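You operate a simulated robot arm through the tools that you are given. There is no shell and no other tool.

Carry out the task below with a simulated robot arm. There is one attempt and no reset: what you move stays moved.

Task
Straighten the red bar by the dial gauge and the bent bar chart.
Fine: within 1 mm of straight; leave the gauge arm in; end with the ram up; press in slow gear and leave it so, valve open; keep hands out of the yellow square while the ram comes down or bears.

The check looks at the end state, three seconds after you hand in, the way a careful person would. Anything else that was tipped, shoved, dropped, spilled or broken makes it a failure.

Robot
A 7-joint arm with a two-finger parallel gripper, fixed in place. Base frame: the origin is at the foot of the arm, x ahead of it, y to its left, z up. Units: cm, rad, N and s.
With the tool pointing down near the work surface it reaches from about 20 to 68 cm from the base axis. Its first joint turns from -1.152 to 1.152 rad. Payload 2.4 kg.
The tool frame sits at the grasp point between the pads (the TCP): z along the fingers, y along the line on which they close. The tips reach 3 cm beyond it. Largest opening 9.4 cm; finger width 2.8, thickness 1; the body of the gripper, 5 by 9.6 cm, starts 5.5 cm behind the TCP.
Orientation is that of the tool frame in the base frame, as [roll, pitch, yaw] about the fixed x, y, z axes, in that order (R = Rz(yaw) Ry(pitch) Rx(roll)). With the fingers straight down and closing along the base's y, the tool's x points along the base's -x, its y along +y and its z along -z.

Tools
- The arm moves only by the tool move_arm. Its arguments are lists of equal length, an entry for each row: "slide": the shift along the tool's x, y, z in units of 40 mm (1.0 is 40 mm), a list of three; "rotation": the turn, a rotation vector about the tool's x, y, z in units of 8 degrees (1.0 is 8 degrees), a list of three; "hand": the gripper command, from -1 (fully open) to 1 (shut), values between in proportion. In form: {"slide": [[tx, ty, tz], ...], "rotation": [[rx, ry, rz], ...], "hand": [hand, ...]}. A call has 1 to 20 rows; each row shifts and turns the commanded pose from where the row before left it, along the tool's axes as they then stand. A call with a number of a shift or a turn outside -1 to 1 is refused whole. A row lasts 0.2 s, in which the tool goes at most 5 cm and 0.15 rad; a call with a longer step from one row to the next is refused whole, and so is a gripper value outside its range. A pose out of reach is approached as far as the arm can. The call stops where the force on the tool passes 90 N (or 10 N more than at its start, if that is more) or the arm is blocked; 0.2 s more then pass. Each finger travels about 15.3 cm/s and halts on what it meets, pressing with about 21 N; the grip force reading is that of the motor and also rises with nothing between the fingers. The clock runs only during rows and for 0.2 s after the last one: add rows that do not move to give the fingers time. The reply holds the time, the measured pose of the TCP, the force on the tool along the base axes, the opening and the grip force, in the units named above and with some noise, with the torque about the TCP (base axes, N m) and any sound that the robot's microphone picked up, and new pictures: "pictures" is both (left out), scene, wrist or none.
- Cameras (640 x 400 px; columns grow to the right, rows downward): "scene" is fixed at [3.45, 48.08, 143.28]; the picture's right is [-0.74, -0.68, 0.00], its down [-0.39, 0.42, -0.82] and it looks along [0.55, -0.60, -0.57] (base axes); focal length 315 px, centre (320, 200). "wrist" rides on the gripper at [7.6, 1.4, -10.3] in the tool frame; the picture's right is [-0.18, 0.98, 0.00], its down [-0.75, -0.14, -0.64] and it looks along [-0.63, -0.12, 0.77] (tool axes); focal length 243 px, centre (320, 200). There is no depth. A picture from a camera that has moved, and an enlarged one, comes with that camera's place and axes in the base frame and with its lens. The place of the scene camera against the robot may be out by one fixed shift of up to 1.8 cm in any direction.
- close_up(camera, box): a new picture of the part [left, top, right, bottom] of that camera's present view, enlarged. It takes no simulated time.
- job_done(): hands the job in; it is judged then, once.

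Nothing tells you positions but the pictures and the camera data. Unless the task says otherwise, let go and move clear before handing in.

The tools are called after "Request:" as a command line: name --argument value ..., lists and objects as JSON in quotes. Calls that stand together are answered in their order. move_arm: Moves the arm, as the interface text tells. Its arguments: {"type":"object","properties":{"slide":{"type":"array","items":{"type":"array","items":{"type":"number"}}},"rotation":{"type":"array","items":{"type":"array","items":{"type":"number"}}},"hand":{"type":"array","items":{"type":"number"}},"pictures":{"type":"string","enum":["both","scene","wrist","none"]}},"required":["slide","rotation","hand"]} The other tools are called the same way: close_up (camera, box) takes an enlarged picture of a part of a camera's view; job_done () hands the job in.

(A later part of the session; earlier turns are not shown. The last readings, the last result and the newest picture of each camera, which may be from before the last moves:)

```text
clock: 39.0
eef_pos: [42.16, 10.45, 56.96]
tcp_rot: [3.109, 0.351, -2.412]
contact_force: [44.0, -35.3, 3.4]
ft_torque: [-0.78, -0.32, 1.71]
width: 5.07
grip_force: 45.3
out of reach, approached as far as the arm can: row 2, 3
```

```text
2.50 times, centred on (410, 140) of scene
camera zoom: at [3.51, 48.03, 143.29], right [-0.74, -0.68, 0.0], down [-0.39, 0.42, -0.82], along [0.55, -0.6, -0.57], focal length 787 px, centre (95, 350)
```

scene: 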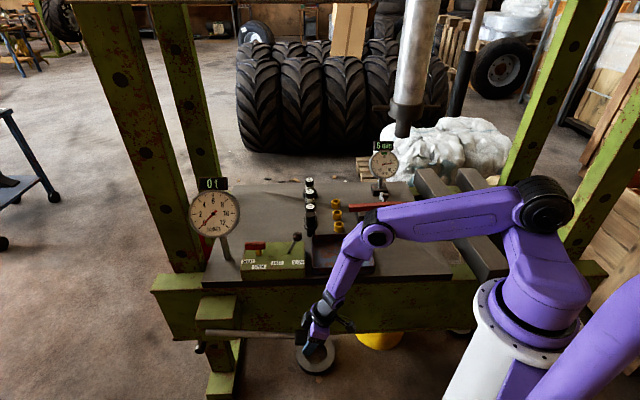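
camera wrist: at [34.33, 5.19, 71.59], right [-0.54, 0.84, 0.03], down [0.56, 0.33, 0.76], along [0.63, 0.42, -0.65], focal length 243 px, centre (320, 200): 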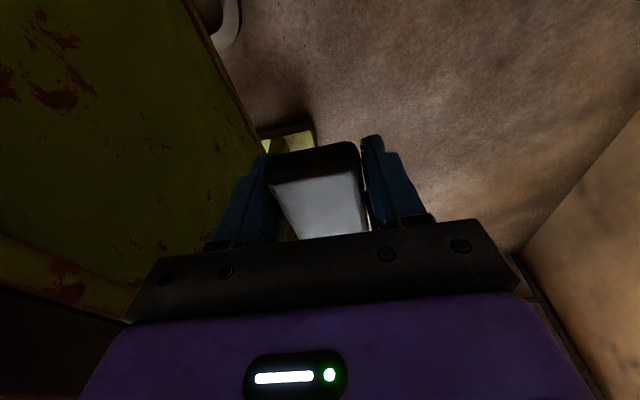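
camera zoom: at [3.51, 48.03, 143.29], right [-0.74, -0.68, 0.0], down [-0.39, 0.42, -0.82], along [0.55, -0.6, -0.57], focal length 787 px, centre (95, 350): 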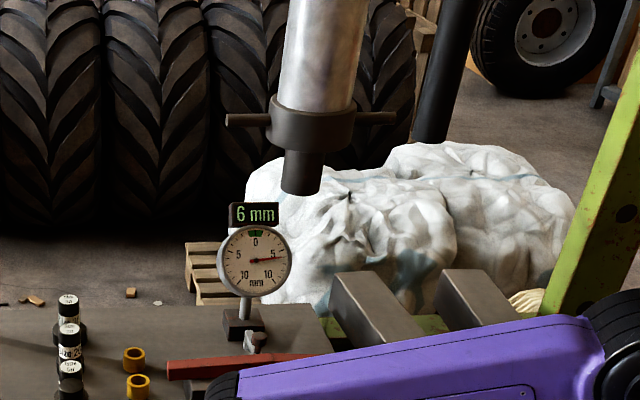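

The handle works (~8 mm of ram travel for this stroke), but tilting the wrist runs the arm near its limit. I'll release, set the tool upright again, and pump with an upright tool.

Request:
move_arm --slide '[[0, 0, 0], [0, 0, 0], [0, 0, 0], [0, 0, 0], [0, 0, 0], [0, 0, 0]]' --rotation '[[0, 0, 0], [0, 0, 0], [0, 0, 0], [0, 1, 0], [0, 1, 0], [0, 1, 0]]' --hand '[-1, -1, -1, -1, -1, -1]'

Request:
close_up --camera "scene" --box '[180, 270, 360, 380]'

Request:
close_up --camera "scene" --box '[380, 80, 420, 150]'

```text
clock: 40.4
eef_pos: [42.05, 11.98, 57.04]
tcp_rot: [3.082, 0.048, -2.377]
contact_force: [0.6, 2.5, 2.7]
ft_torque: [-0.23, -0.01, 0.03]
width: 9.42
grip_force: 0.0
out of reach, approached as far as the arm can: row 6
camera wrist: at [35.58, 7.17, 66.99], right [-0.55, 0.83, 0.06], down [0.64, 0.37, 0.67], along [0.53, 0.41, -0.74], focal length 243 px, centre (320, 200)
```

scene: 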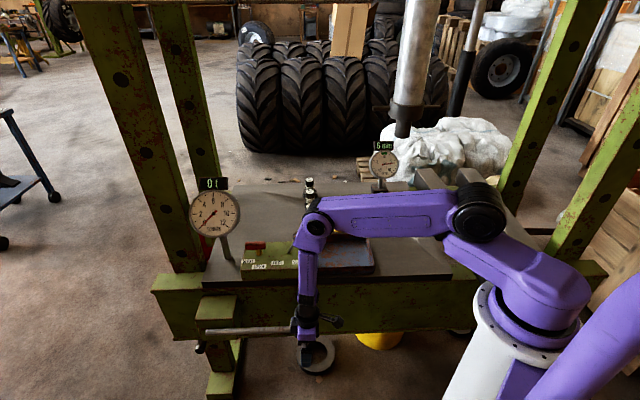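
wrist: 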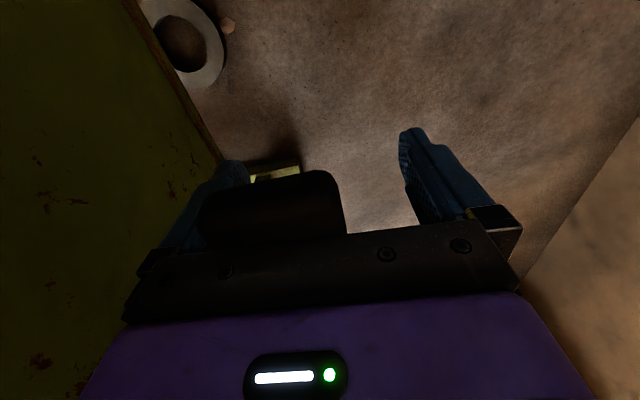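

```text
3.56 times, centred on (270, 325) of scene
camera zoom: at [3.42, 48.1, 143.28], right [-0.74, -0.68, 0.0], down [-0.39, 0.42, -0.82], along [0.55, -0.6, -0.57], focal length 1119 px, centre (498, -244)
```

zoom: 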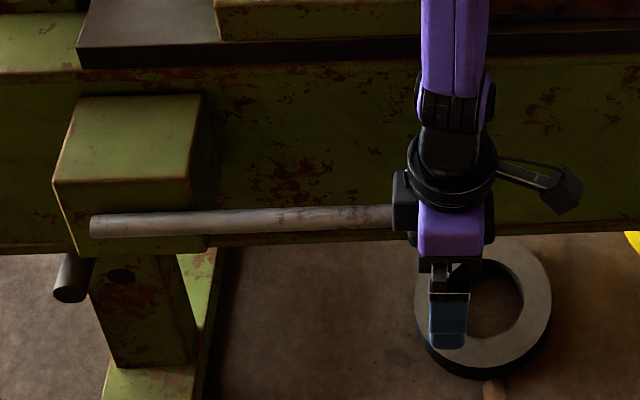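

```text
5.71 times, centred on (400, 115) of scene
camera zoom: at [3.42, 48.1, 143.28], right [-0.74, -0.68, 0.0], down [-0.39, 0.42, -0.82], along [0.55, -0.6, -0.57], focal length 1799 px, centre (-137, 686)
```

zoom: 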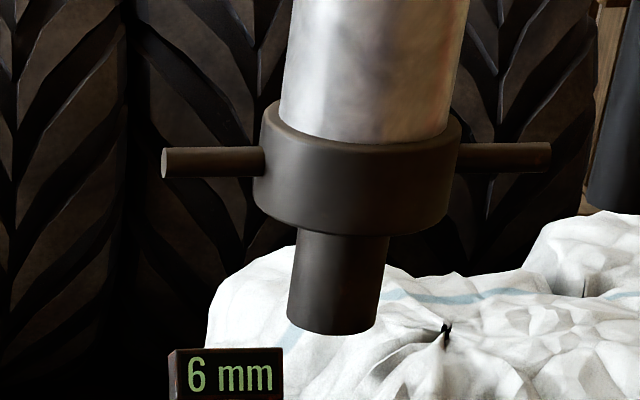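

Handle may be spring-returned; I lift the open hand straight up to see whether the handle follows by itself.

Request:
move_arm --slide '[[0, 0, -0.8], [0, 0, -0.8], [0, 0, -0.8], [0, 0, -0.8], [0, 0, 0], [0, 0, 0]]' --rotation '[[0, 0, 0], [0, 0, 0], [0, 0, 0], [0, 0, 0], [0, 0, 0], [0, 0, 0]]' --hand '[-1, -1, -1, -1, -1, -1]'

Request:
close_up --camera "scene" --box '[180, 270, 360, 380]'

Request:
close_up --camera "scene" --box '[380, 80, 420, 150]'

```text
clock: 41.8
eef_pos: [42.48, 11.66, 67.97]
tcp_rot: [3.079, -0.016, -2.383]
contact_force: [0.4, 0.5, -0.8]
ft_torque: [0.0, 0.0, 0.0]
width: 9.4
grip_force: 0.1
out of reach, approached as far as the arm can: row 1
camera wrist: at [36.61, 7.19, 78.49], right [-0.54, 0.84, 0.06], down [0.68, 0.39, 0.62], along [0.5, 0.38, -0.78], focal length 243 px, centre (320, 200)
```

scene: 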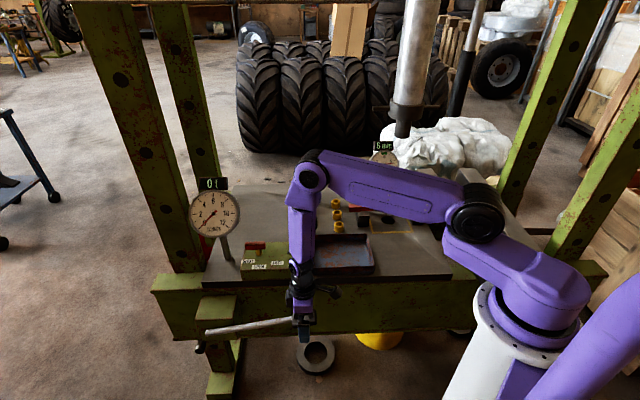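
wrist: 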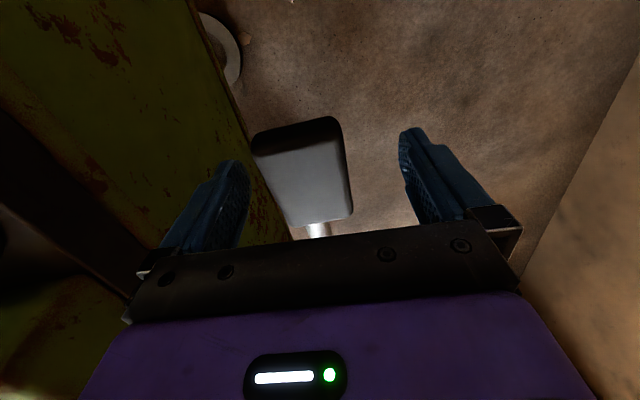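

```text
3.56 times, centred on (270, 325) of scene
camera zoom: at [3.45, 48.08, 143.28], right [-0.74, -0.68, 0.0], down [-0.39, 0.42, -0.82], along [0.55, -0.6, -0.57], focal length 1119 px, centre (498, -244)
```

zoom: 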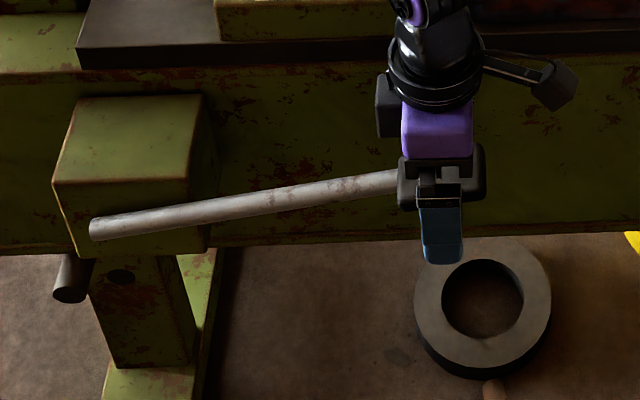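

```text
5.71 times, centred on (400, 115) of scene
camera zoom: at [3.45, 48.08, 143.28], right [-0.74, -0.68, 0.0], down [-0.39, 0.42, -0.82], along [0.55, -0.6, -0.57], focal length 1799 px, centre (-137, 686)
```

zoom: 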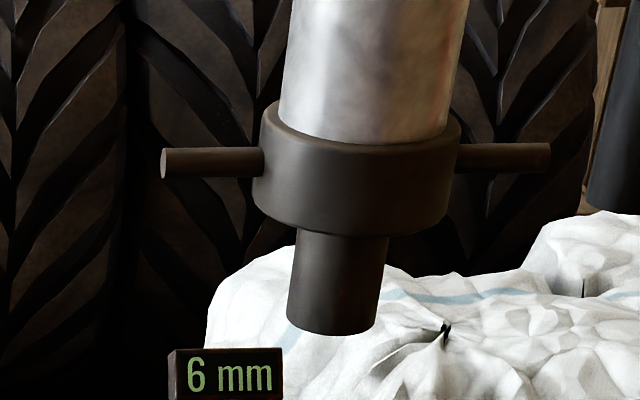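

The handle springs back up by itself and the ram holds – so I can pump by simply pressing the grip down with closed fingertips. I lift, close, and set up over the grip.

Request:
move_arm --slide '[[0, 0, -0.9], [0, 0, -0.9], [0.2, -0.12, -0.2], [0, 0, 0], [0, 0, 0], [0, 0, 0]]' --rotation '[[0, 0, 0], [0, 0, 0], [0.44, 0, 0], [0, 0, 0], [0, 0, 0], [0, 0, 0]]' --hand '[-1, -1, 1, 1, 1, 1]'

Request:
close_up --camera "wrist" --box '[200, 40, 480, 240]'

```text
clock: 43.2
eef_pos: [42.67, 10.17, 76.1]
tcp_rot: [3.141, -0.016, -2.382]
contact_force: [0.1, 0.4, 0.1]
ft_torque: [0.01, 0.0, 0.0]
width: 0.0
grip_force: 20.7
camera wrist: at [36.31, 6.07, 86.44], right [-0.54, 0.84, 0.0], down [0.65, 0.42, 0.63], along [0.53, 0.34, -0.78], focal length 243 px, centre (320, 200)
```

scene: 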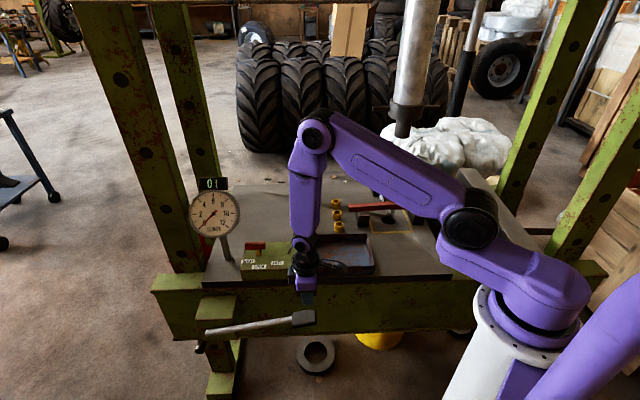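
wrist: 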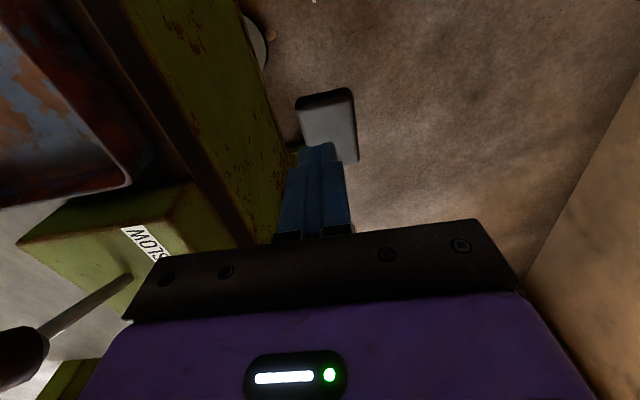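

```text
2.00 times, centred on (340, 140) of wrist
camera zoom: at [36.31, 6.07, 86.44], right [-0.54, 0.84, 0.0], down [0.65, 0.42, 0.63], along [0.53, 0.34, -0.78], focal length 485 px, centre (280, 320)
```

zoom: 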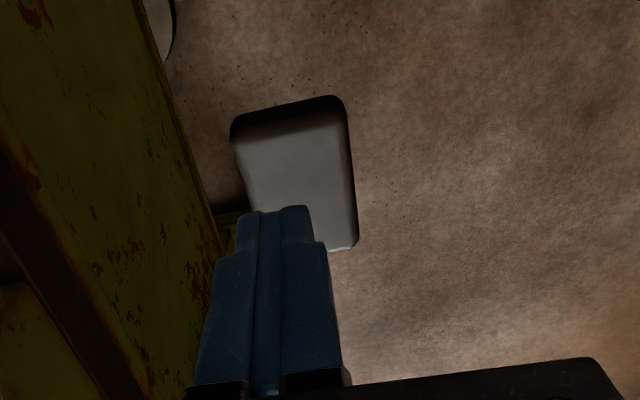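

I press down one full stroke and read the result.

Request:
move_arm --slide '[[0, 0.12, 0.6], [0, 0, 0.6], [0, 0, 0.6], [0, 0, 0.6], [0, 0, 0.6], [0, 0, 0.6]]' --rotation '[[0, 0, 0], [0, 0, 0], [0, 0, 0], [0, 0, 0], [0, 0, 0], [0, 0, 0]]' --hand '[1, 1, 1, 1, 1, 1]'

Request:
close_up --camera "scene" --box '[180, 270, 360, 380]'

Request:
close_up --camera "scene" --box '[380, 80, 420, 150]'

```text
clock: 44.6
eef_pos: [42.34, 10.29, 61.46]
tcp_rot: [3.141, -0.012, -2.38]
contact_force: [-1.3, 1.8, 3.4]
ft_torque: [0.16, -0.01, 0.01]
width: 0.01
grip_force: 21.1
camera wrist: at [36.08, 6.33, 71.84], right [-0.54, 0.84, 0.0], down [0.65, 0.42, 0.63], along [0.53, 0.34, -0.78], focal length 243 px, centre (320, 200)
```

scene: 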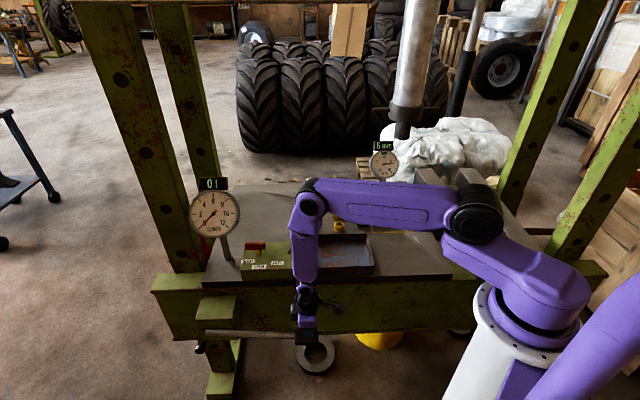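
wrist: 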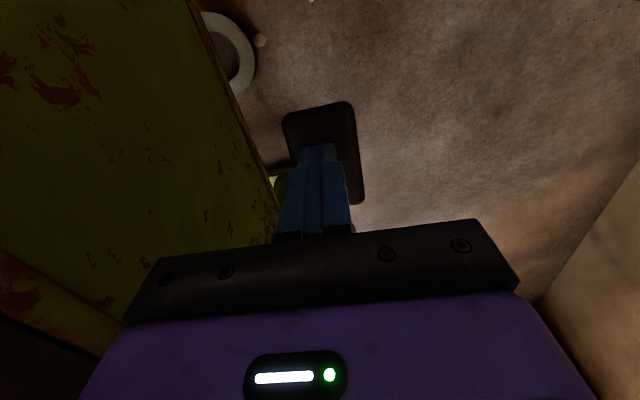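

```text
3.56 times, centred on (270, 325) of scene
camera zoom: at [3.44, 48.09, 143.28], right [-0.74, -0.68, 0.0], down [-0.39, 0.42, -0.82], along [0.55, -0.6, -0.57], focal length 1119 px, centre (498, -244)
```

zoom: 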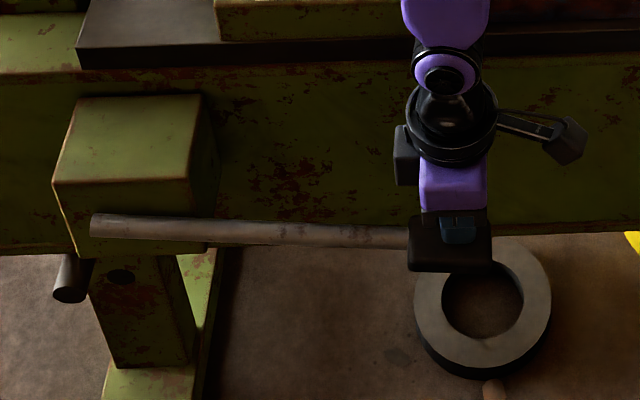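

```text
5.71 times, centred on (400, 115) of scene
camera zoom: at [3.44, 48.09, 143.28], right [-0.74, -0.68, 0.0], down [-0.39, 0.42, -0.82], along [0.55, -0.6, -0.57], focal length 1799 px, centre (-137, 686)
```

zoom: 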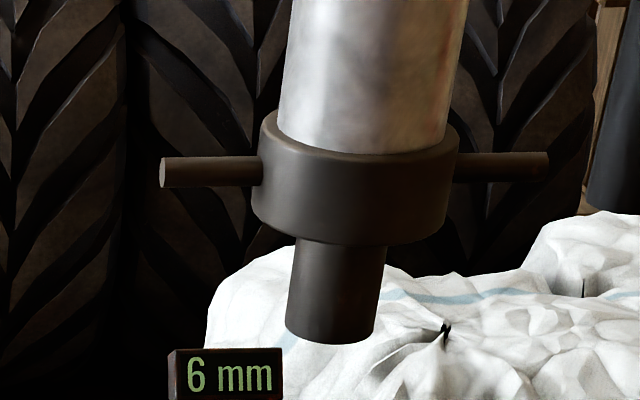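

Ram dropped ~6.5 mm with almost no force. I check how much further the handle goes down.

Request:
move_arm --slide '[[0, 0, 0.4], [0, 0, 0.4], [0, 0, 0.4]]' --rotation '[[0, 0, 0], [0, 0, 0], [0, 0, 0]]' --hand '[1, 1, 1]' --pictures "none"

Request:
close_up --camera "scene" --box '[180, 270, 360, 380]'

Request:
close_up --camera "scene" --box '[380, 80, 420, 150]'

```text
clock: 45.2
eef_pos: [42.42, 10.37, 59.48]
tcp_rot: [-3.141, -0.021, -2.383]
contact_force: [-15.3, -2.6, 57.9]
ft_torque: [0.46, -0.06, -0.05]
width: 0.01
grip_force: 21.0
stopped in row 2: the force on the tool passed its limit at 144 N (the readings are from after the stop); the commanded pose is now the measured one
```

```text
3.56 times, centred on (270, 325) of scene
camera zoom: at [3.34, 48.06, 143.29], right [-0.74, -0.68, 0.0], down [-0.39, 0.42, -0.82], along [0.55, -0.6, -0.57], focal length 1119 px, centre (498, -244)
```

zoom: 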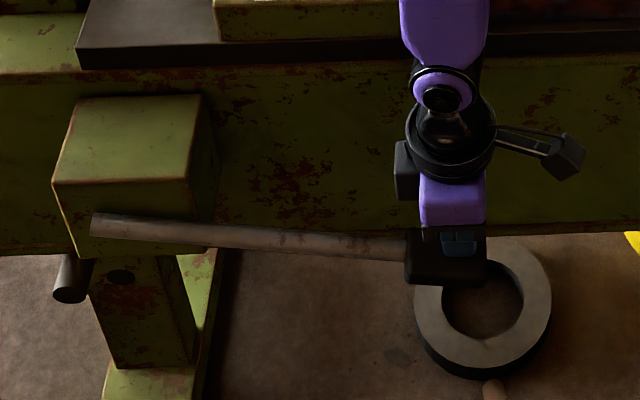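

```text
5.71 times, centred on (400, 115) of scene
camera zoom: at [3.34, 48.06, 143.29], right [-0.74, -0.68, 0.0], down [-0.39, 0.42, -0.82], along [0.55, -0.6, -0.57], focal length 1799 px, centre (-137, 686)
```

zoom: 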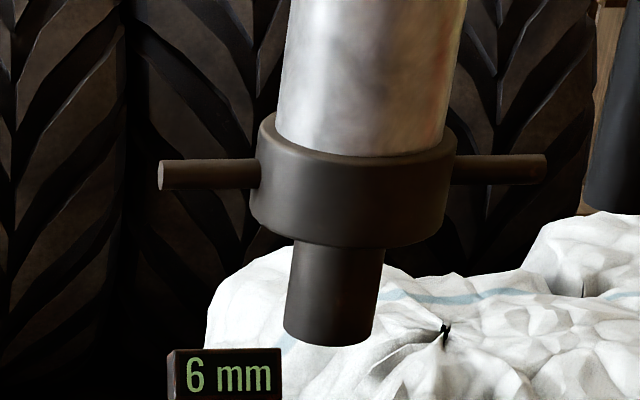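

Lower stop is at TCP ≈ 59.5; a full stroke gives ~7 mm of ram. I'll pump within 60.3–71.5, three strokes per call.

Request:
move_arm --slide '[[0, 0, -1], [0, 0, -1], [0, 0, -1], [0, 0, 0.94], [0, 0, 0.94], [0, 0, 0.92], [0, 0, -0.94], [0, 0, -0.94], [0, 0, -0.92], [0, 0, 0.94], [0, 0, 0.94], [0, 0, 0.92], [0, 0, -0.94], [0, 0, -0.94], [0, 0, -0.92], [0, 0, 0.94], [0, 0, 0.94], [0, 0, 0.92]]' --rotation '[[0, 0, 0], [0, 0, 0], [0, 0, 0], [0, 0, 0], [0, 0, 0], [0, 0, 0], [0, 0, 0], [0, 0, 0], [0, 0, 0], [0, 0, 0], [0, 0, 0], [0, 0, 0], [0, 0, 0], [0, 0, 0], [0, 0, 0], [0, 0, 0], [0, 0, 0], [0, 0, 0]]' --hand '[1, 1, 1, 1, 1, 1, 1, 1, 1, 1, 1, 1, 1, 1, 1, 1, 1, 1]' --pictures "scene"

Request:
close_up --camera "scene" --box '[340, 80, 440, 220]'

```text
clock: 49.0
eef_pos: [42.52, 10.51, 59.94]
tcp_rot: [-3.14, -0.015, -2.382]
contact_force: [1.5, 1.4, 5.6]
ft_torque: [0.1, -0.09, -0.01]
width: 0.0
grip_force: 21.0
```

scene: 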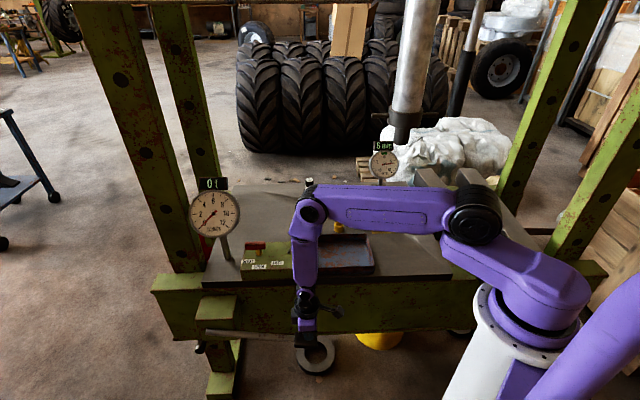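

```text
2.86 times, centred on (390, 150) of scene
camera zoom: at [3.44, 48.08, 143.28], right [-0.74, -0.68, 0.0], down [-0.39, 0.42, -0.82], along [0.55, -0.6, -0.57], focal length 899 px, centre (120, 343)
```

zoom: 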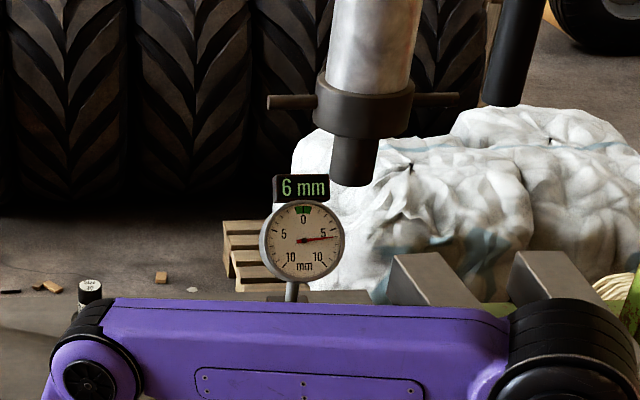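

Steady: about 5.6 mm per stroke, ~22 cm to go to the bar. I keep pumping.

Request:
move_arm --slide '[[0, 0, -0.96], [0, 0, -0.96], [0, 0, -0.96], [0, 0, 0.95], [0, 0, 0.95], [0, 0, 0.95], [0, 0, -0.95], [0, 0, -0.95], [0, 0, -0.95], [0, 0, 0.95], [0, 0, 0.95], [0, 0, 0.95], [0, 0, -0.95], [0, 0, -0.95], [0, 0, -0.95], [0, 0, 0.95], [0, 0, 0.95], [0, 0, 0.95]]' --rotation '[[0, 0, 0], [0, 0, 0], [0, 0, 0], [0, 0, 0], [0, 0, 0], [0, 0, 0], [0, 0, 0], [0, 0, 0], [0, 0, 0], [0, 0, 0], [0, 0, 0], [0, 0, 0], [0, 0, 0], [0, 0, 0], [0, 0, 0], [0, 0, 0], [0, 0, 0], [0, 0, 0]]' --hand '[1, 1, 1, 1, 1, 1, 1, 1, 1, 1, 1, 1, 1, 1, 1, 1, 1, 1]' --pictures "none"

Request:
close_up --camera "scene" --box '[340, 80, 440, 220]'

```text
clock: 52.8
eef_pos: [42.76, 10.34, 60.18]
tcp_rot: [-3.139, -0.013, -2.382]
contact_force: [2.6, 0.6, 4.9]
ft_torque: [0.09, -0.14, -0.01]
width: 0.0
grip_force: 21.4
```

```text
2.86 times, centred on (390, 150) of scene
camera zoom: at [3.44, 48.08, 143.28], right [-0.74, -0.68, 0.0], down [-0.39, 0.42, -0.82], along [0.55, -0.6, -0.57], focal length 899 px, centre (120, 343)
```

zoom: 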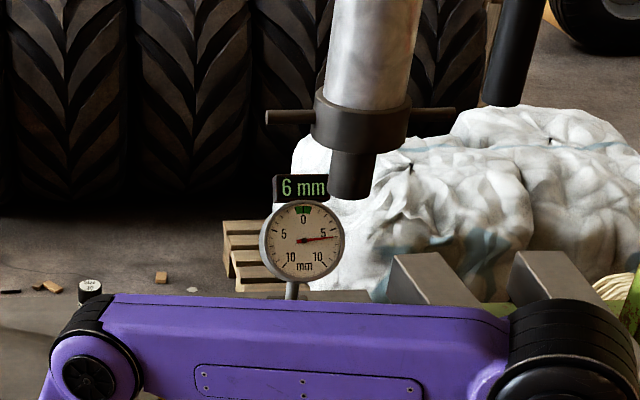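

Request:
move_arm --slide '[[0, 0, -0.96], [0, 0, -0.96], [0, 0, -0.96], [0, 0, 0.96], [0, 0, 0.96], [0, 0, 0.96], [0, 0, -0.96], [0, 0, -0.96], [0, 0, -0.96], [0, 0, 0.96], [0, 0, 0.96], [0, 0, 0.96], [0, 0, -0.96], [0, 0, -0.96], [0, 0, -0.96], [0, 0, 0.96], [0, 0, 0.96], [0, 0, 0.96]]' --rotation '[[0, 0, 0], [0, 0, 0], [0, 0, 0], [0, 0, 0], [0, 0, 0], [0, 0, 0], [0, 0, 0], [0, 0, 0], [0, 0, 0], [0, 0, 0], [0, 0, 0], [0, 0, 0], [0, 0, 0], [0, 0, 0], [0, 0, 0], [0, 0, 0], [0, 0, 0], [0, 0, 0]]' --hand '[1, 1, 1, 1, 1, 1, 1, 1, 1, 1, 1, 1, 1, 1, 1, 1, 1, 1]' --pictures "none"

Request:
move_arm --slide '[[0, 0, -0.96], [0, 0, -0.96], [0, 0, -0.96], [0, 0, 0.96], [0, 0, 0.96], [0, 0, 0.96], [0, 0, -0.96], [0, 0, -0.96], [0, 0, -0.96], [0, 0, 0.96], [0, 0, 0.96], [0, 0, 0.96], [0, 0, -0.96], [0, 0, -0.96], [0, 0, -0.96], [0, 0, 0.96], [0, 0, 0.96], [0, 0, 0.96]]' --rotation '[[0, 0, 0], [0, 0, 0], [0, 0, 0], [0, 0, 0], [0, 0, 0], [0, 0, 0], [0, 0, 0], [0, 0, 0], [0, 0, 0], [0, 0, 0], [0, 0, 0], [0, 0, 0], [0, 0, 0], [0, 0, 0], [0, 0, 0], [0, 0, 0], [0, 0, 0], [0, 0, 0]]' --hand '[1, 1, 1, 1, 1, 1, 1, 1, 1, 1, 1, 1, 1, 1, 1, 1, 1, 1]' --pictures "scene"

Request:
close_up --camera "scene" --box '[340, 80, 440, 220]'

```text
clock: 56.6
eef_pos: [42.59, 10.51, 60.12]
tcp_rot: [-3.14, -0.015, -2.382]
contact_force: [1.5, 2.0, 5.0]
ft_torque: [0.11, -0.08, -0.01]
width: 0.01
grip_force: 20.6
```

```text
clock: 60.4
eef_pos: [42.29, 10.11, 60.09]
tcp_rot: [-3.139, -0.016, -2.382]
contact_force: [1.6, 1.6, 4.8]
ft_torque: [0.1, -0.12, 0.01]
width: 0.0
grip_force: 21.5
```

scene: 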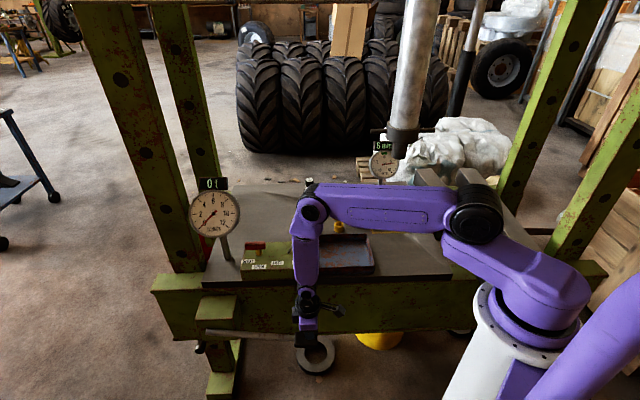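

```text
2.86 times, centred on (390, 150) of scene
camera zoom: at [3.44, 48.08, 143.28], right [-0.74, -0.68, 0.0], down [-0.39, 0.42, -0.82], along [0.55, -0.6, -0.57], focal length 899 px, centre (120, 343)
```

zoom: 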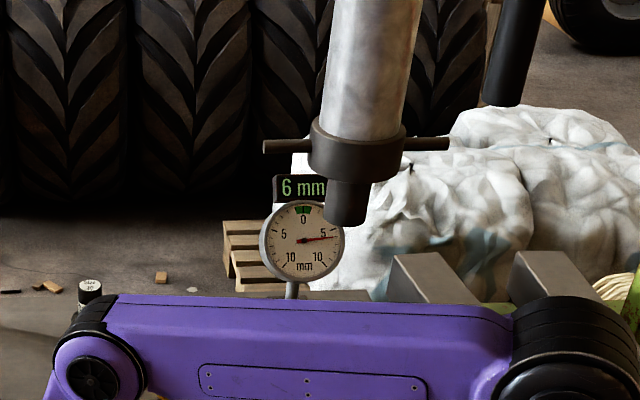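

Going well (6 more strokes ≈ 3.5 cm). Continuing.

Request:
move_arm --slide '[[0, 0, -0.96], [0, 0, -0.96], [0, 0, -0.96], [0, 0, 0.96], [0, 0, 0.96], [0, 0, 0.96], [0, 0, -0.96], [0, 0, -0.96], [0, 0, -0.96], [0, 0, 0.96], [0, 0, 0.96], [0, 0, 0.96], [0, 0, -0.96], [0, 0, -0.96], [0, 0, -0.96], [0, 0, 0.96], [0, 0, 0.96], [0, 0, 0.96]]' --rotation '[[0, 0, 0], [0, 0, 0], [0, 0, 0], [0, 0, 0], [0, 0, 0], [0, 0, 0], [0, 0, 0], [0, 0, 0], [0, 0, 0], [0, 0, 0], [0, 0, 0], [0, 0, 0], [0, 0, 0], [0, 0, 0], [0, 0, 0], [0, 0, 0], [0, 0, 0], [0, 0, 0]]' --hand '[1, 1, 1, 1, 1, 1, 1, 1, 1, 1, 1, 1, 1, 1, 1, 1, 1, 1]' --pictures "none"

Request:
move_arm --slide '[[0, 0, -0.96], [0, 0, -0.96], [0, 0, -0.96], [0, 0, 0.96], [0, 0, 0.96], [0, 0, 0.96], [0, 0, -0.96], [0, 0, -0.96], [0, 0, -0.96], [0, 0, 0.96], [0, 0, 0.96], [0, 0, 0.96], [0, 0, -0.96], [0, 0, -0.96], [0, 0, -0.96], [0, 0, 0.96], [0, 0, 0.96], [0, 0, 0.96]]' --rotation '[[0, 0, 0], [0, 0, 0], [0, 0, 0], [0, 0, 0], [0, 0, 0], [0, 0, 0], [0, 0, 0], [0, 0, 0], [0, 0, 0], [0, 0, 0], [0, 0, 0], [0, 0, 0], [0, 0, 0], [0, 0, 0], [0, 0, 0], [0, 0, 0], [0, 0, 0], [0, 0, 0]]' --hand '[1, 1, 1, 1, 1, 1, 1, 1, 1, 1, 1, 1, 1, 1, 1, 1, 1, 1]' --pictures "none"

Request:
move_arm --slide '[[0, 0, -0.96], [0, 0, -0.96], [0, 0, -0.96], [0, 0, 0.96], [0, 0, 0.96], [0, 0, 0.96], [0, 0, -0.96], [0, 0, -0.96], [0, 0, -0.96], [0, 0, 0.96], [0, 0, 0.96], [0, 0, 0.96], [0, 0, -0.96], [0, 0, -0.96], [0, 0, -0.96], [0, 0, 0.96], [0, 0, 0.96], [0, 0, 0.96]]' --rotation '[[0, 0, 0], [0, 0, 0], [0, 0, 0], [0, 0, 0], [0, 0, 0], [0, 0, 0], [0, 0, 0], [0, 0, 0], [0, 0, 0], [0, 0, 0], [0, 0, 0], [0, 0, 0], [0, 0, 0], [0, 0, 0], [0, 0, 0], [0, 0, 0], [0, 0, 0], [0, 0, 0]]' --hand '[1, 1, 1, 1, 1, 1, 1, 1, 1, 1, 1, 1, 1, 1, 1, 1, 1, 1]' --pictures "scene"

Request:
close_up --camera "scene" --box '[340, 80, 440, 220]'

```text
clock: 64.2
eef_pos: [42.58, 10.64, 60.3]
tcp_rot: [-3.141, -0.014, -2.382]
contact_force: [2.2, 1.5, 5.3]
ft_torque: [0.06, -0.13, -0.01]
width: 0.01
grip_force: 21.0
```

```text
clock: 68.0
eef_pos: [42.69, 10.23, 60.66]
tcp_rot: [-3.139, -0.015, -2.383]
contact_force: [0.0, 2.9, 4.8]
ft_torque: [0.12, -0.06, 0.03]
width: 0.0
grip_force: 20.6
```

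```text
clock: 71.8
eef_pos: [42.52, 10.13, 59.91]
tcp_rot: [-3.139, -0.018, -2.383]
contact_force: [2.6, 2.5, 5.6]
ft_torque: [0.13, -0.05, 0.04]
width: 0.02
grip_force: 21.0
```

scene: 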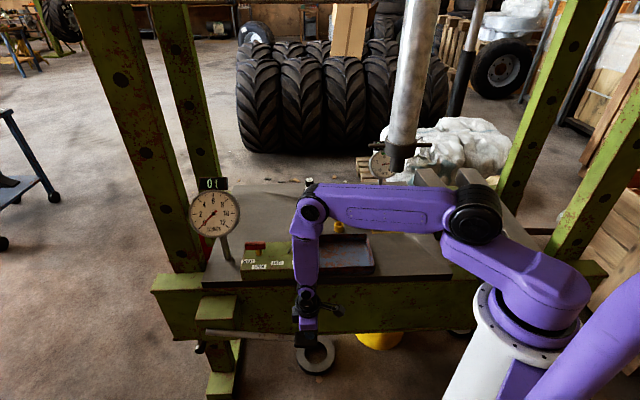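

```text
2.86 times, centred on (390, 150) of scene
camera zoom: at [3.44, 48.08, 143.28], right [-0.74, -0.68, 0.0], down [-0.39, 0.42, -0.82], along [0.55, -0.6, -0.57], focal length 899 px, centre (120, 343)
```

zoom: 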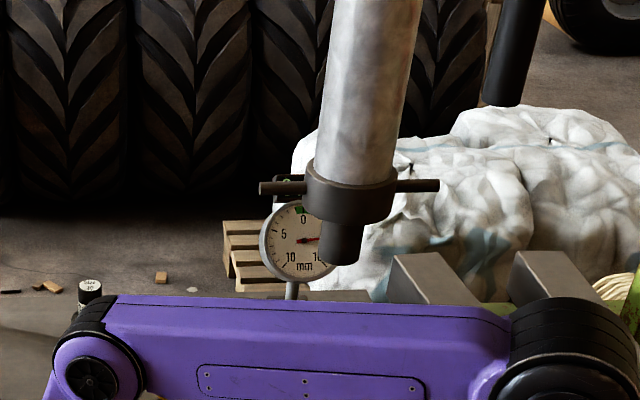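

Request:
move_arm --slide '[[0, 0, -0.96], [0, 0, -0.96], [0, 0, -0.96], [0, 0, 0.96], [0, 0, 0.96], [0, 0, 0.96], [0, 0, -0.96], [0, 0, -0.96], [0, 0, -0.96], [0, 0, 0.96], [0, 0, 0.96], [0, 0, 0.96], [0, 0, -0.96], [0, 0, -0.96], [0, 0, -0.96], [0, 0, 0.96], [0, 0, 0.96], [0, 0, 0.96]]' --rotation '[[0, 0, 0], [0, 0, 0], [0, 0, 0], [0, 0, 0], [0, 0, 0], [0, 0, 0], [0, 0, 0], [0, 0, 0], [0, 0, 0], [0, 0, 0], [0, 0, 0], [0, 0, 0], [0, 0, 0], [0, 0, 0], [0, 0, 0], [0, 0, 0], [0, 0, 0], [0, 0, 0]]' --hand '[1, 1, 1, 1, 1, 1, 1, 1, 1, 1, 1, 1, 1, 1, 1, 1, 1, 1]' --pictures "none"

Request:
move_arm --slide '[[0, 0, -0.96], [0, 0, -0.96], [0, 0, -0.96], [0, 0, 0.96], [0, 0, 0.96], [0, 0, 0.96], [0, 0, -0.96], [0, 0, -0.96], [0, 0, -0.96], [0, 0, 0.96], [0, 0, 0.96], [0, 0, 0.96], [0, 0, -0.96], [0, 0, -0.96], [0, 0, -0.96], [0, 0, 0.96], [0, 0, 0.96], [0, 0, 0.96]]' --rotation '[[0, 0, 0], [0, 0, 0], [0, 0, 0], [0, 0, 0], [0, 0, 0], [0, 0, 0], [0, 0, 0], [0, 0, 0], [0, 0, 0], [0, 0, 0], [0, 0, 0], [0, 0, 0], [0, 0, 0], [0, 0, 0], [0, 0, 0], [0, 0, 0], [0, 0, 0], [0, 0, 0]]' --hand '[1, 1, 1, 1, 1, 1, 1, 1, 1, 1, 1, 1, 1, 1, 1, 1, 1, 1]' --pictures "none"

Request:
move_arm --slide '[[0, 0, -0.96], [0, 0, -0.96], [0, 0, -0.96], [0, 0, 0.96], [0, 0, 0.96], [0, 0, 0.96], [0, 0, -0.96], [0, 0, -0.96], [0, 0, -0.96], [0, 0, 0.96], [0, 0, 0.96], [0, 0, 0.96], [0, 0, -0.96], [0, 0, -0.96], [0, 0, -0.96], [0, 0, 0.96], [0, 0, 0.96], [0, 0, 0.96]]' --rotation '[[0, 0, 0], [0, 0, 0], [0, 0, 0], [0, 0, 0], [0, 0, 0], [0, 0, 0], [0, 0, 0], [0, 0, 0], [0, 0, 0], [0, 0, 0], [0, 0, 0], [0, 0, 0], [0, 0, 0], [0, 0, 0], [0, 0, 0], [0, 0, 0], [0, 0, 0], [0, 0, 0]]' --hand '[1, 1, 1, 1, 1, 1, 1, 1, 1, 1, 1, 1, 1, 1, 1, 1, 1, 1]' --pictures "scene"

Request:
close_up --camera "scene" --box '[340, 80, 440, 220]'

```text
clock: 75.6
eef_pos: [42.58, 10.34, 60.62]
tcp_rot: [-3.138, -0.016, -2.381]
contact_force: [-0.7, 2.7, 3.7]
ft_torque: [0.1, -0.05, 0.01]
width: 0.0
grip_force: 20.7
```

```text
clock: 79.4
eef_pos: [42.58, 10.56, 60.08]
tcp_rot: [-3.14, -0.016, -2.383]
contact_force: [0.4, 2.0, 4.8]
ft_torque: [0.11, -0.05, -0.02]
width: 0.0
grip_force: 20.8
```

```text
clock: 83.2
eef_pos: [42.79, 10.45, 59.75]
tcp_rot: [-3.14, -0.014, -2.382]
contact_force: [-2.2, 5.4, 8.1]
ft_torque: [0.42, -0.13, 0.0]
width: 0.01
grip_force: 20.8
```

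scene: 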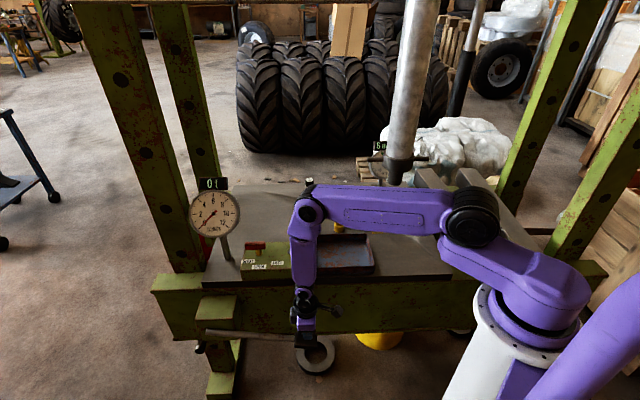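

```text
2.86 times, centred on (390, 150) of scene
camera zoom: at [3.44, 48.08, 143.28], right [-0.74, -0.68, 0.0], down [-0.39, 0.42, -0.82], along [0.55, -0.6, -0.57], focal length 899 px, centre (120, 343)
```

zoom: 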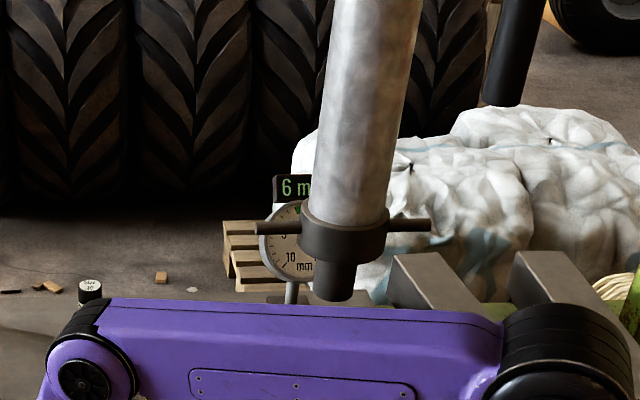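

Request:
move_arm --slide '[[0, 0, -0.95], [0, 0, -0.95], [0, 0, -0.95], [0, 0, 0.95], [0, 0, 0.95], [0, 0, 0.95], [0, 0, -0.95], [0, 0, -0.95], [0, 0, -0.95], [0, 0, 0.95], [0, 0, 0.95], [0, 0, 0.95], [0, 0, -0.95], [0, 0, -0.95], [0, 0, -0.95], [0, 0, 0.95], [0, 0, 0.95], [0, 0, 0.95]]' --rotation '[[0, 0, 0], [0, 0, 0], [0, 0, 0], [0, 0, 0], [0, 0, 0], [0, 0, 0], [0, 0, 0], [0, 0, 0], [0, 0, 0], [0, 0, 0], [0, 0, 0], [0, 0, 0], [0, 0, 0], [0, 0, 0], [0, 0, 0], [0, 0, 0], [0, 0, 0], [0, 0, 0]]' --hand '[1, 1, 1, 1, 1, 1, 1, 1, 1, 1, 1, 1, 1, 1, 1, 1, 1, 1]' --pictures "none"

Request:
move_arm --slide '[[0, 0, -0.95], [0, 0, -0.95], [0, 0, -0.95], [0, 0, 0.95], [0, 0, 0.95], [0, 0, 0.95], [0, 0, -0.95], [0, 0, -0.95], [0, 0, -0.95], [0, 0, 0.95], [0, 0, 0.95], [0, 0, 0.95]]' --rotation '[[0, 0, 0], [0, 0, 0], [0, 0, 0], [0, 0, 0], [0, 0, 0], [0, 0, 0], [0, 0, 0], [0, 0, 0], [0, 0, 0], [0, 0, 0], [0, 0, 0], [0, 0, 0]]' --hand '[1, 1, 1, 1, 1, 1, 1, 1, 1, 1, 1, 1]' --pictures "scene"

Request:
close_up --camera "scene" --box '[340, 80, 440, 220]'

Request:
close_up --camera "scene" --box '[180, 170, 250, 240]'

```text
clock: 87.0
eef_pos: [42.82, 10.47, 59.84]
tcp_rot: [-3.139, -0.014, -2.38]
contact_force: [1.4, 0.9, 5.0]
ft_torque: [0.07, -0.09, 0.02]
width: 0.0
grip_force: 20.4
```

```text
clock: 89.6
eef_pos: [42.78, 9.94, 60.01]
tcp_rot: [-3.14, -0.014, -2.38]
contact_force: [2.2, 2.3, 1.1]
ft_torque: [-0.14, 0.13, 0.02]
width: 0.01
grip_force: 20.6
```

scene: 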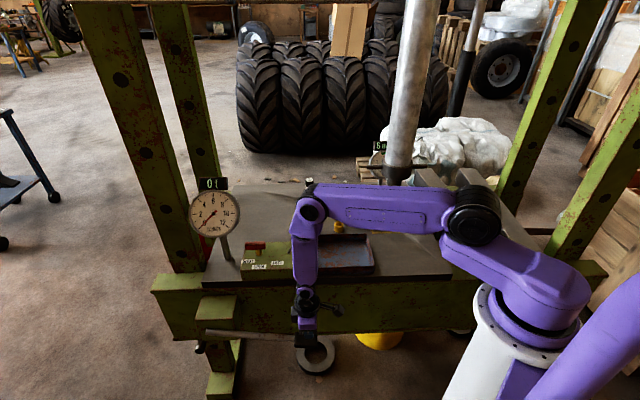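

```text
2.86 times, centred on (390, 150) of scene
camera zoom: at [3.44, 48.08, 143.28], right [-0.74, -0.68, 0.0], down [-0.39, 0.42, -0.82], along [0.55, -0.6, -0.57], focal length 899 px, centre (120, 343)
```

zoom: 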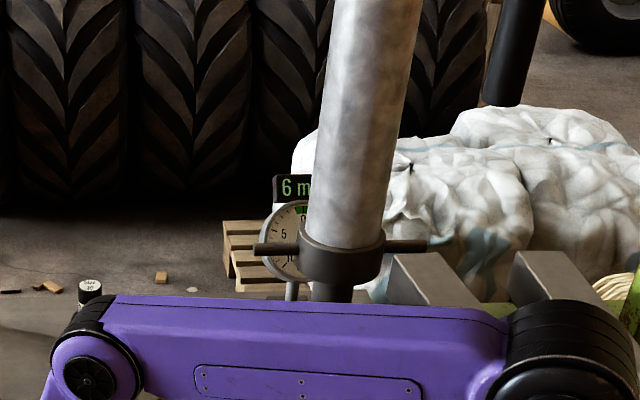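

```text
5.71 times, centred on (215, 205) of scene
camera zoom: at [3.44, 48.08, 143.28], right [-0.74, -0.68, 0.0], down [-0.39, 0.42, -0.82], along [0.55, -0.6, -0.57], focal length 1799 px, centre (920, 171)
```

zoom: 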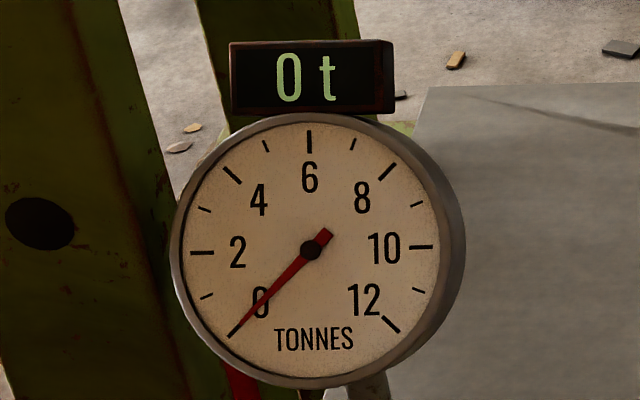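

Ram tip is ~3 cm above the bar; still 0 t. Two more strokes, then I go finer.

Request:
move_arm --slide '[[0, 0, -0.95], [0, 0, -0.95], [0, 0, -0.95], [0, 0, 0.95], [0, 0, 0.95], [0, 0, 0.95], [0, 0, -0.95], [0, 0, -0.95], [0, 0, -0.95], [0, 0, 0.95], [0, 0, 0.95], [0, 0, 0.95]]' --rotation '[[0, 0, 0], [0, 0, 0], [0, 0, 0], [0, 0, 0], [0, 0, 0], [0, 0, 0], [0, 0, 0], [0, 0, 0], [0, 0, 0], [0, 0, 0], [0, 0, 0], [0, 0, 0]]' --hand '[1, 1, 1, 1, 1, 1, 1, 1, 1, 1, 1, 1]' --pictures "none"

Request:
close_up --camera "scene" --box '[340, 80, 440, 220]'

Request:
close_up --camera "scene" --box '[180, 170, 250, 240]'

```text
clock: 92.2
eef_pos: [42.29, 10.7, 60.19]
tcp_rot: [-3.139, -0.015, -2.379]
contact_force: [1.3, 1.6, 5.4]
ft_torque: [0.1, -0.11, -0.02]
width: 0.01
grip_force: 21.1
```

```text
2.86 times, centred on (390, 150) of scene
camera zoom: at [3.44, 48.08, 143.28], right [-0.74, -0.68, 0.0], down [-0.39, 0.42, -0.82], along [0.55, -0.6, -0.57], focal length 899 px, centre (120, 343)
```

zoom: 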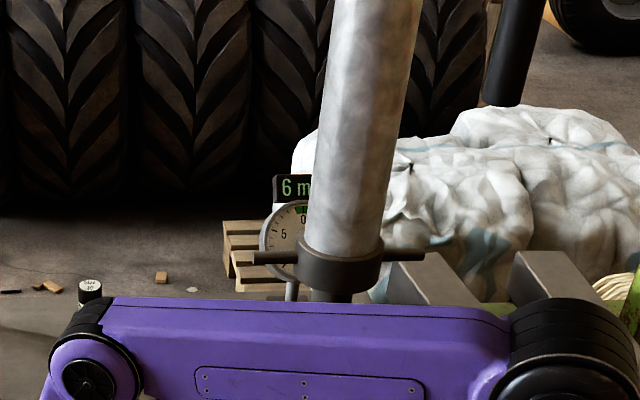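

```text
5.71 times, centred on (215, 205) of scene
camera zoom: at [3.44, 48.08, 143.28], right [-0.74, -0.68, 0.0], down [-0.39, 0.42, -0.82], along [0.55, -0.6, -0.57], focal length 1799 px, centre (920, 171)
```

zoom: 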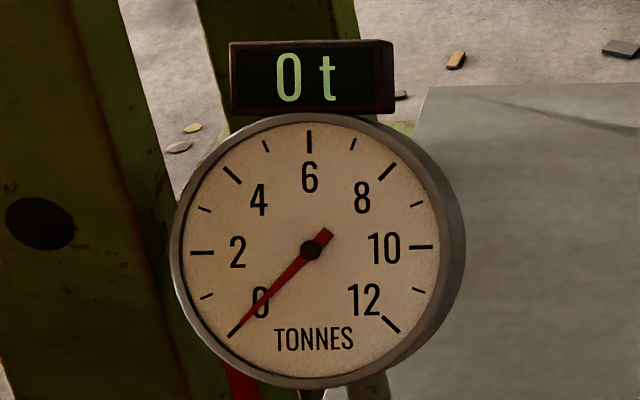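

I lift the hand off the handle to get a clear look at the gap between ram and bar.

Request:
move_arm --slide '[[0, 0, -1], [0, 0, -1], [0, 0, -1], [0, 0, -1], [0, 0, -1], [0, 0, -1]]' --rotation '[[0, 0, 0], [0, 0, 0], [0, 0, 0], [0, 0, 0], [0, 0, 0], [0, 0, 0]]' --hand '[1, 1, 1, 1, 1, 1]' --pictures "scene"

Request:
close_up --camera "scene" --box '[340, 140, 440, 230]'

```text
clock: 93.6
eef_pos: [42.92, 10.79, 84.07]
tcp_rot: [3.14, -0.019, -2.381]
contact_force: [0.1, -0.9, -0.6]
ft_torque: [0.03, 0.03, -0.02]
width: 0.03
grip_force: 21.1
```

scene: 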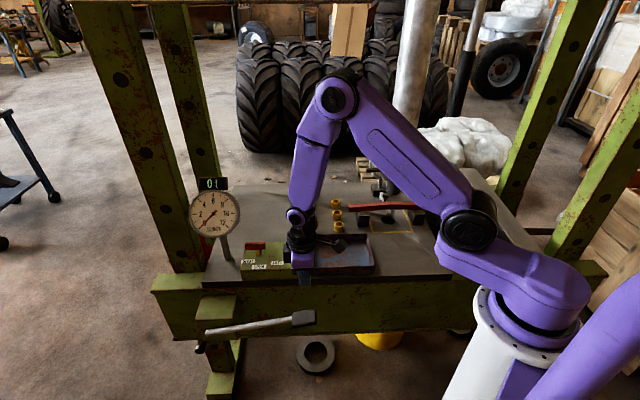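

```text
4.44 times, centred on (390, 185) of scene
camera zoom: at [3.45, 48.08, 143.28], right [-0.74, -0.68, 0.0], down [-0.39, 0.42, -0.82], along [0.55, -0.6, -0.57], focal length 1399 px, centre (9, 267)
```

zoom: 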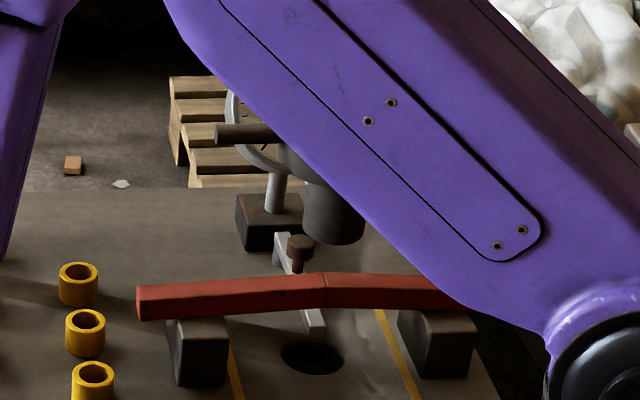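

Still a gap of roughly 4 cm. I go back to the handle and pump three more strokes.

Request:
move_arm --slide '[[0, 0, 1], [0, 0, 1], [0, 0, 0.9], [0, 0, 0.3], [0, 0, 0.4], [0, 0, 0.8], [0, 0, 0.8], [0, 0, 0.8], [0, 0, -0.95], [0, 0, -0.95], [0, 0, -0.95], [0, 0, 0.95], [0, 0, 0.95], [0, 0, 0.95], [0, 0, -0.95], [0, 0, -0.95], [0, 0, -0.95], [0, 0, 0.95], [0, 0, 0.95], [0, 0, 0.95]]' --rotation '[[0, 0, 0], [0, 0, 0], [0, 0, 0], [0, 0, 0], [0, 0, 0], [0, 0, 0], [0, 0, 0], [0, 0, 0], [0, 0, 0], [0, 0, 0], [0, 0, 0], [0, 0, 0], [0, 0, 0], [0, 0, 0], [0, 0, 0], [0, 0, 0], [0, 0, 0], [0, 0, 0], [0, 0, 0], [0, 0, 0]]' --hand '[1, 1, 1, 1, 1, 1, 1, 1, 1, 1, 1, 1, 1, 1, 1, 1, 1, 1, 1, 1]' --pictures "none"

Request:
close_up --camera "scene" --box '[340, 80, 440, 220]'

Request:
close_up --camera "scene" --box '[180, 170, 250, 240]'

```text
clock: 97.8
eef_pos: [43.15, 10.44, 60.07]
tcp_rot: [-3.139, -0.015, -2.382]
contact_force: [-0.5, 2.4, 5.4]
ft_torque: [0.16, -0.04, 0.01]
width: 0.0
grip_force: 20.9
```

```text
2.86 times, centred on (390, 150) of scene
camera zoom: at [3.44, 48.08, 143.28], right [-0.74, -0.68, 0.0], down [-0.39, 0.42, -0.82], along [0.55, -0.6, -0.57], focal length 899 px, centre (120, 343)
```

zoom: 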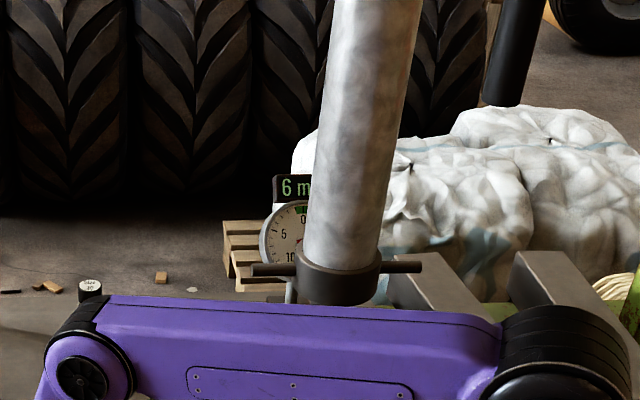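

```text
5.71 times, centred on (215, 205) of scene
camera zoom: at [3.44, 48.08, 143.28], right [-0.74, -0.68, 0.0], down [-0.39, 0.42, -0.82], along [0.55, -0.6, -0.57], focal length 1799 px, centre (920, 171)
```

zoom: 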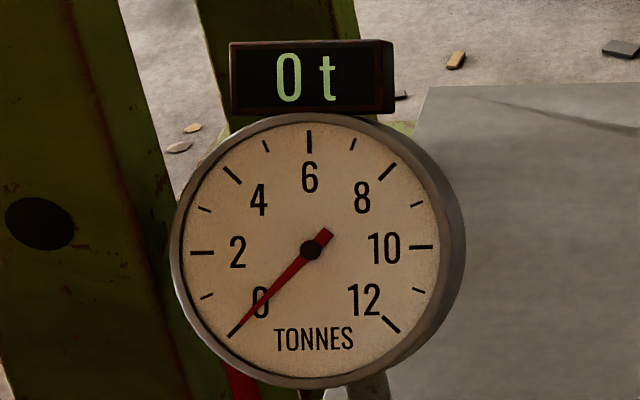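

Request:
move_arm --slide '[[0, 0, -0.95], [0, 0, -0.95], [0, 0, -0.95], [0, 0, 0.95], [0, 0, 0.95], [0, 0, 0.95], [0, 0, -0.95], [0, 0, -0.95], [0, 0, -0.95], [0, 0, 0.95], [0, 0, 0.95], [0, 0, 0.95]]' --rotation '[[0, 0, 0], [0, 0, 0], [0, 0, 0], [0, 0, 0], [0, 0, 0], [0, 0, 0], [0, 0, 0], [0, 0, 0], [0, 0, 0], [0, 0, 0], [0, 0, 0], [0, 0, 0]]' --hand '[1, 1, 1, 1, 1, 1, 1, 1, 1, 1, 1, 1]' --pictures "none"

Request:
close_up --camera "scene" --box '[180, 170, 250, 240]'

Request:
move_arm --slide '[[0, 0, -1], [0, 0, -1], [0, 0, -1], [0, 0, -1], [0, 0, -1], [0, 0, -1]]' --rotation '[[0, 0, 0], [0, 0, 0], [0, 0, 0], [0, 0, 0], [0, 0, 0], [0, 0, 0]]' --hand '[1, 1, 1, 1, 1, 1]' --pictures "none"

Request:
close_up --camera "scene" --box '[340, 140, 440, 230]'

```text
clock: 100.4
eef_pos: [42.52, 10.54, 60.07]
tcp_rot: [-3.141, -0.014, -2.383]
contact_force: [2.5, 2.8, 4.9]
ft_torque: [0.12, -0.08, -0.04]
width: 0.0
grip_force: 21.3
```

```text
5.71 times, centred on (215, 205) of scene
camera zoom: at [3.44, 48.08, 143.28], right [-0.74, -0.68, 0.0], down [-0.39, 0.42, -0.82], along [0.55, -0.6, -0.57], focal length 1799 px, centre (920, 171)
```

zoom: 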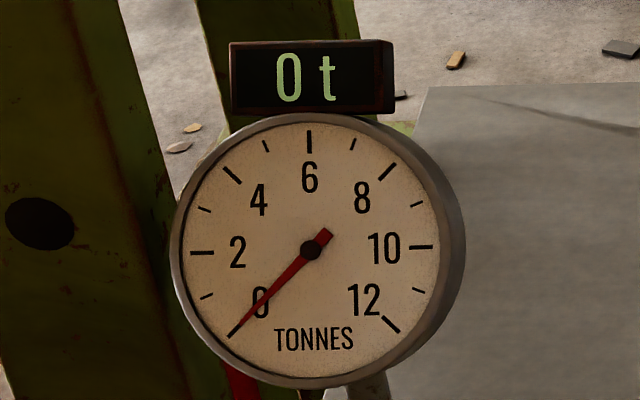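

```text
clock: 101.8
eef_pos: [42.82, 10.57, 84.4]
tcp_rot: [3.141, -0.017, -2.382]
contact_force: [-0.3, 0.5, -0.3]
ft_torque: [0.04, 0.02, -0.03]
width: 0.0
grip_force: 20.7
```

```text
4.44 times, centred on (390, 185) of scene
camera zoom: at [3.45, 48.08, 143.28], right [-0.74, -0.68, 0.0], down [-0.39, 0.42, -0.82], along [0.55, -0.6, -0.57], focal length 1399 px, centre (9, 267)
```

zoom: 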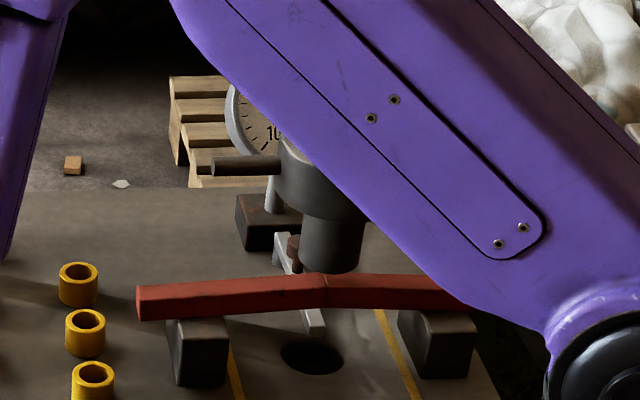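

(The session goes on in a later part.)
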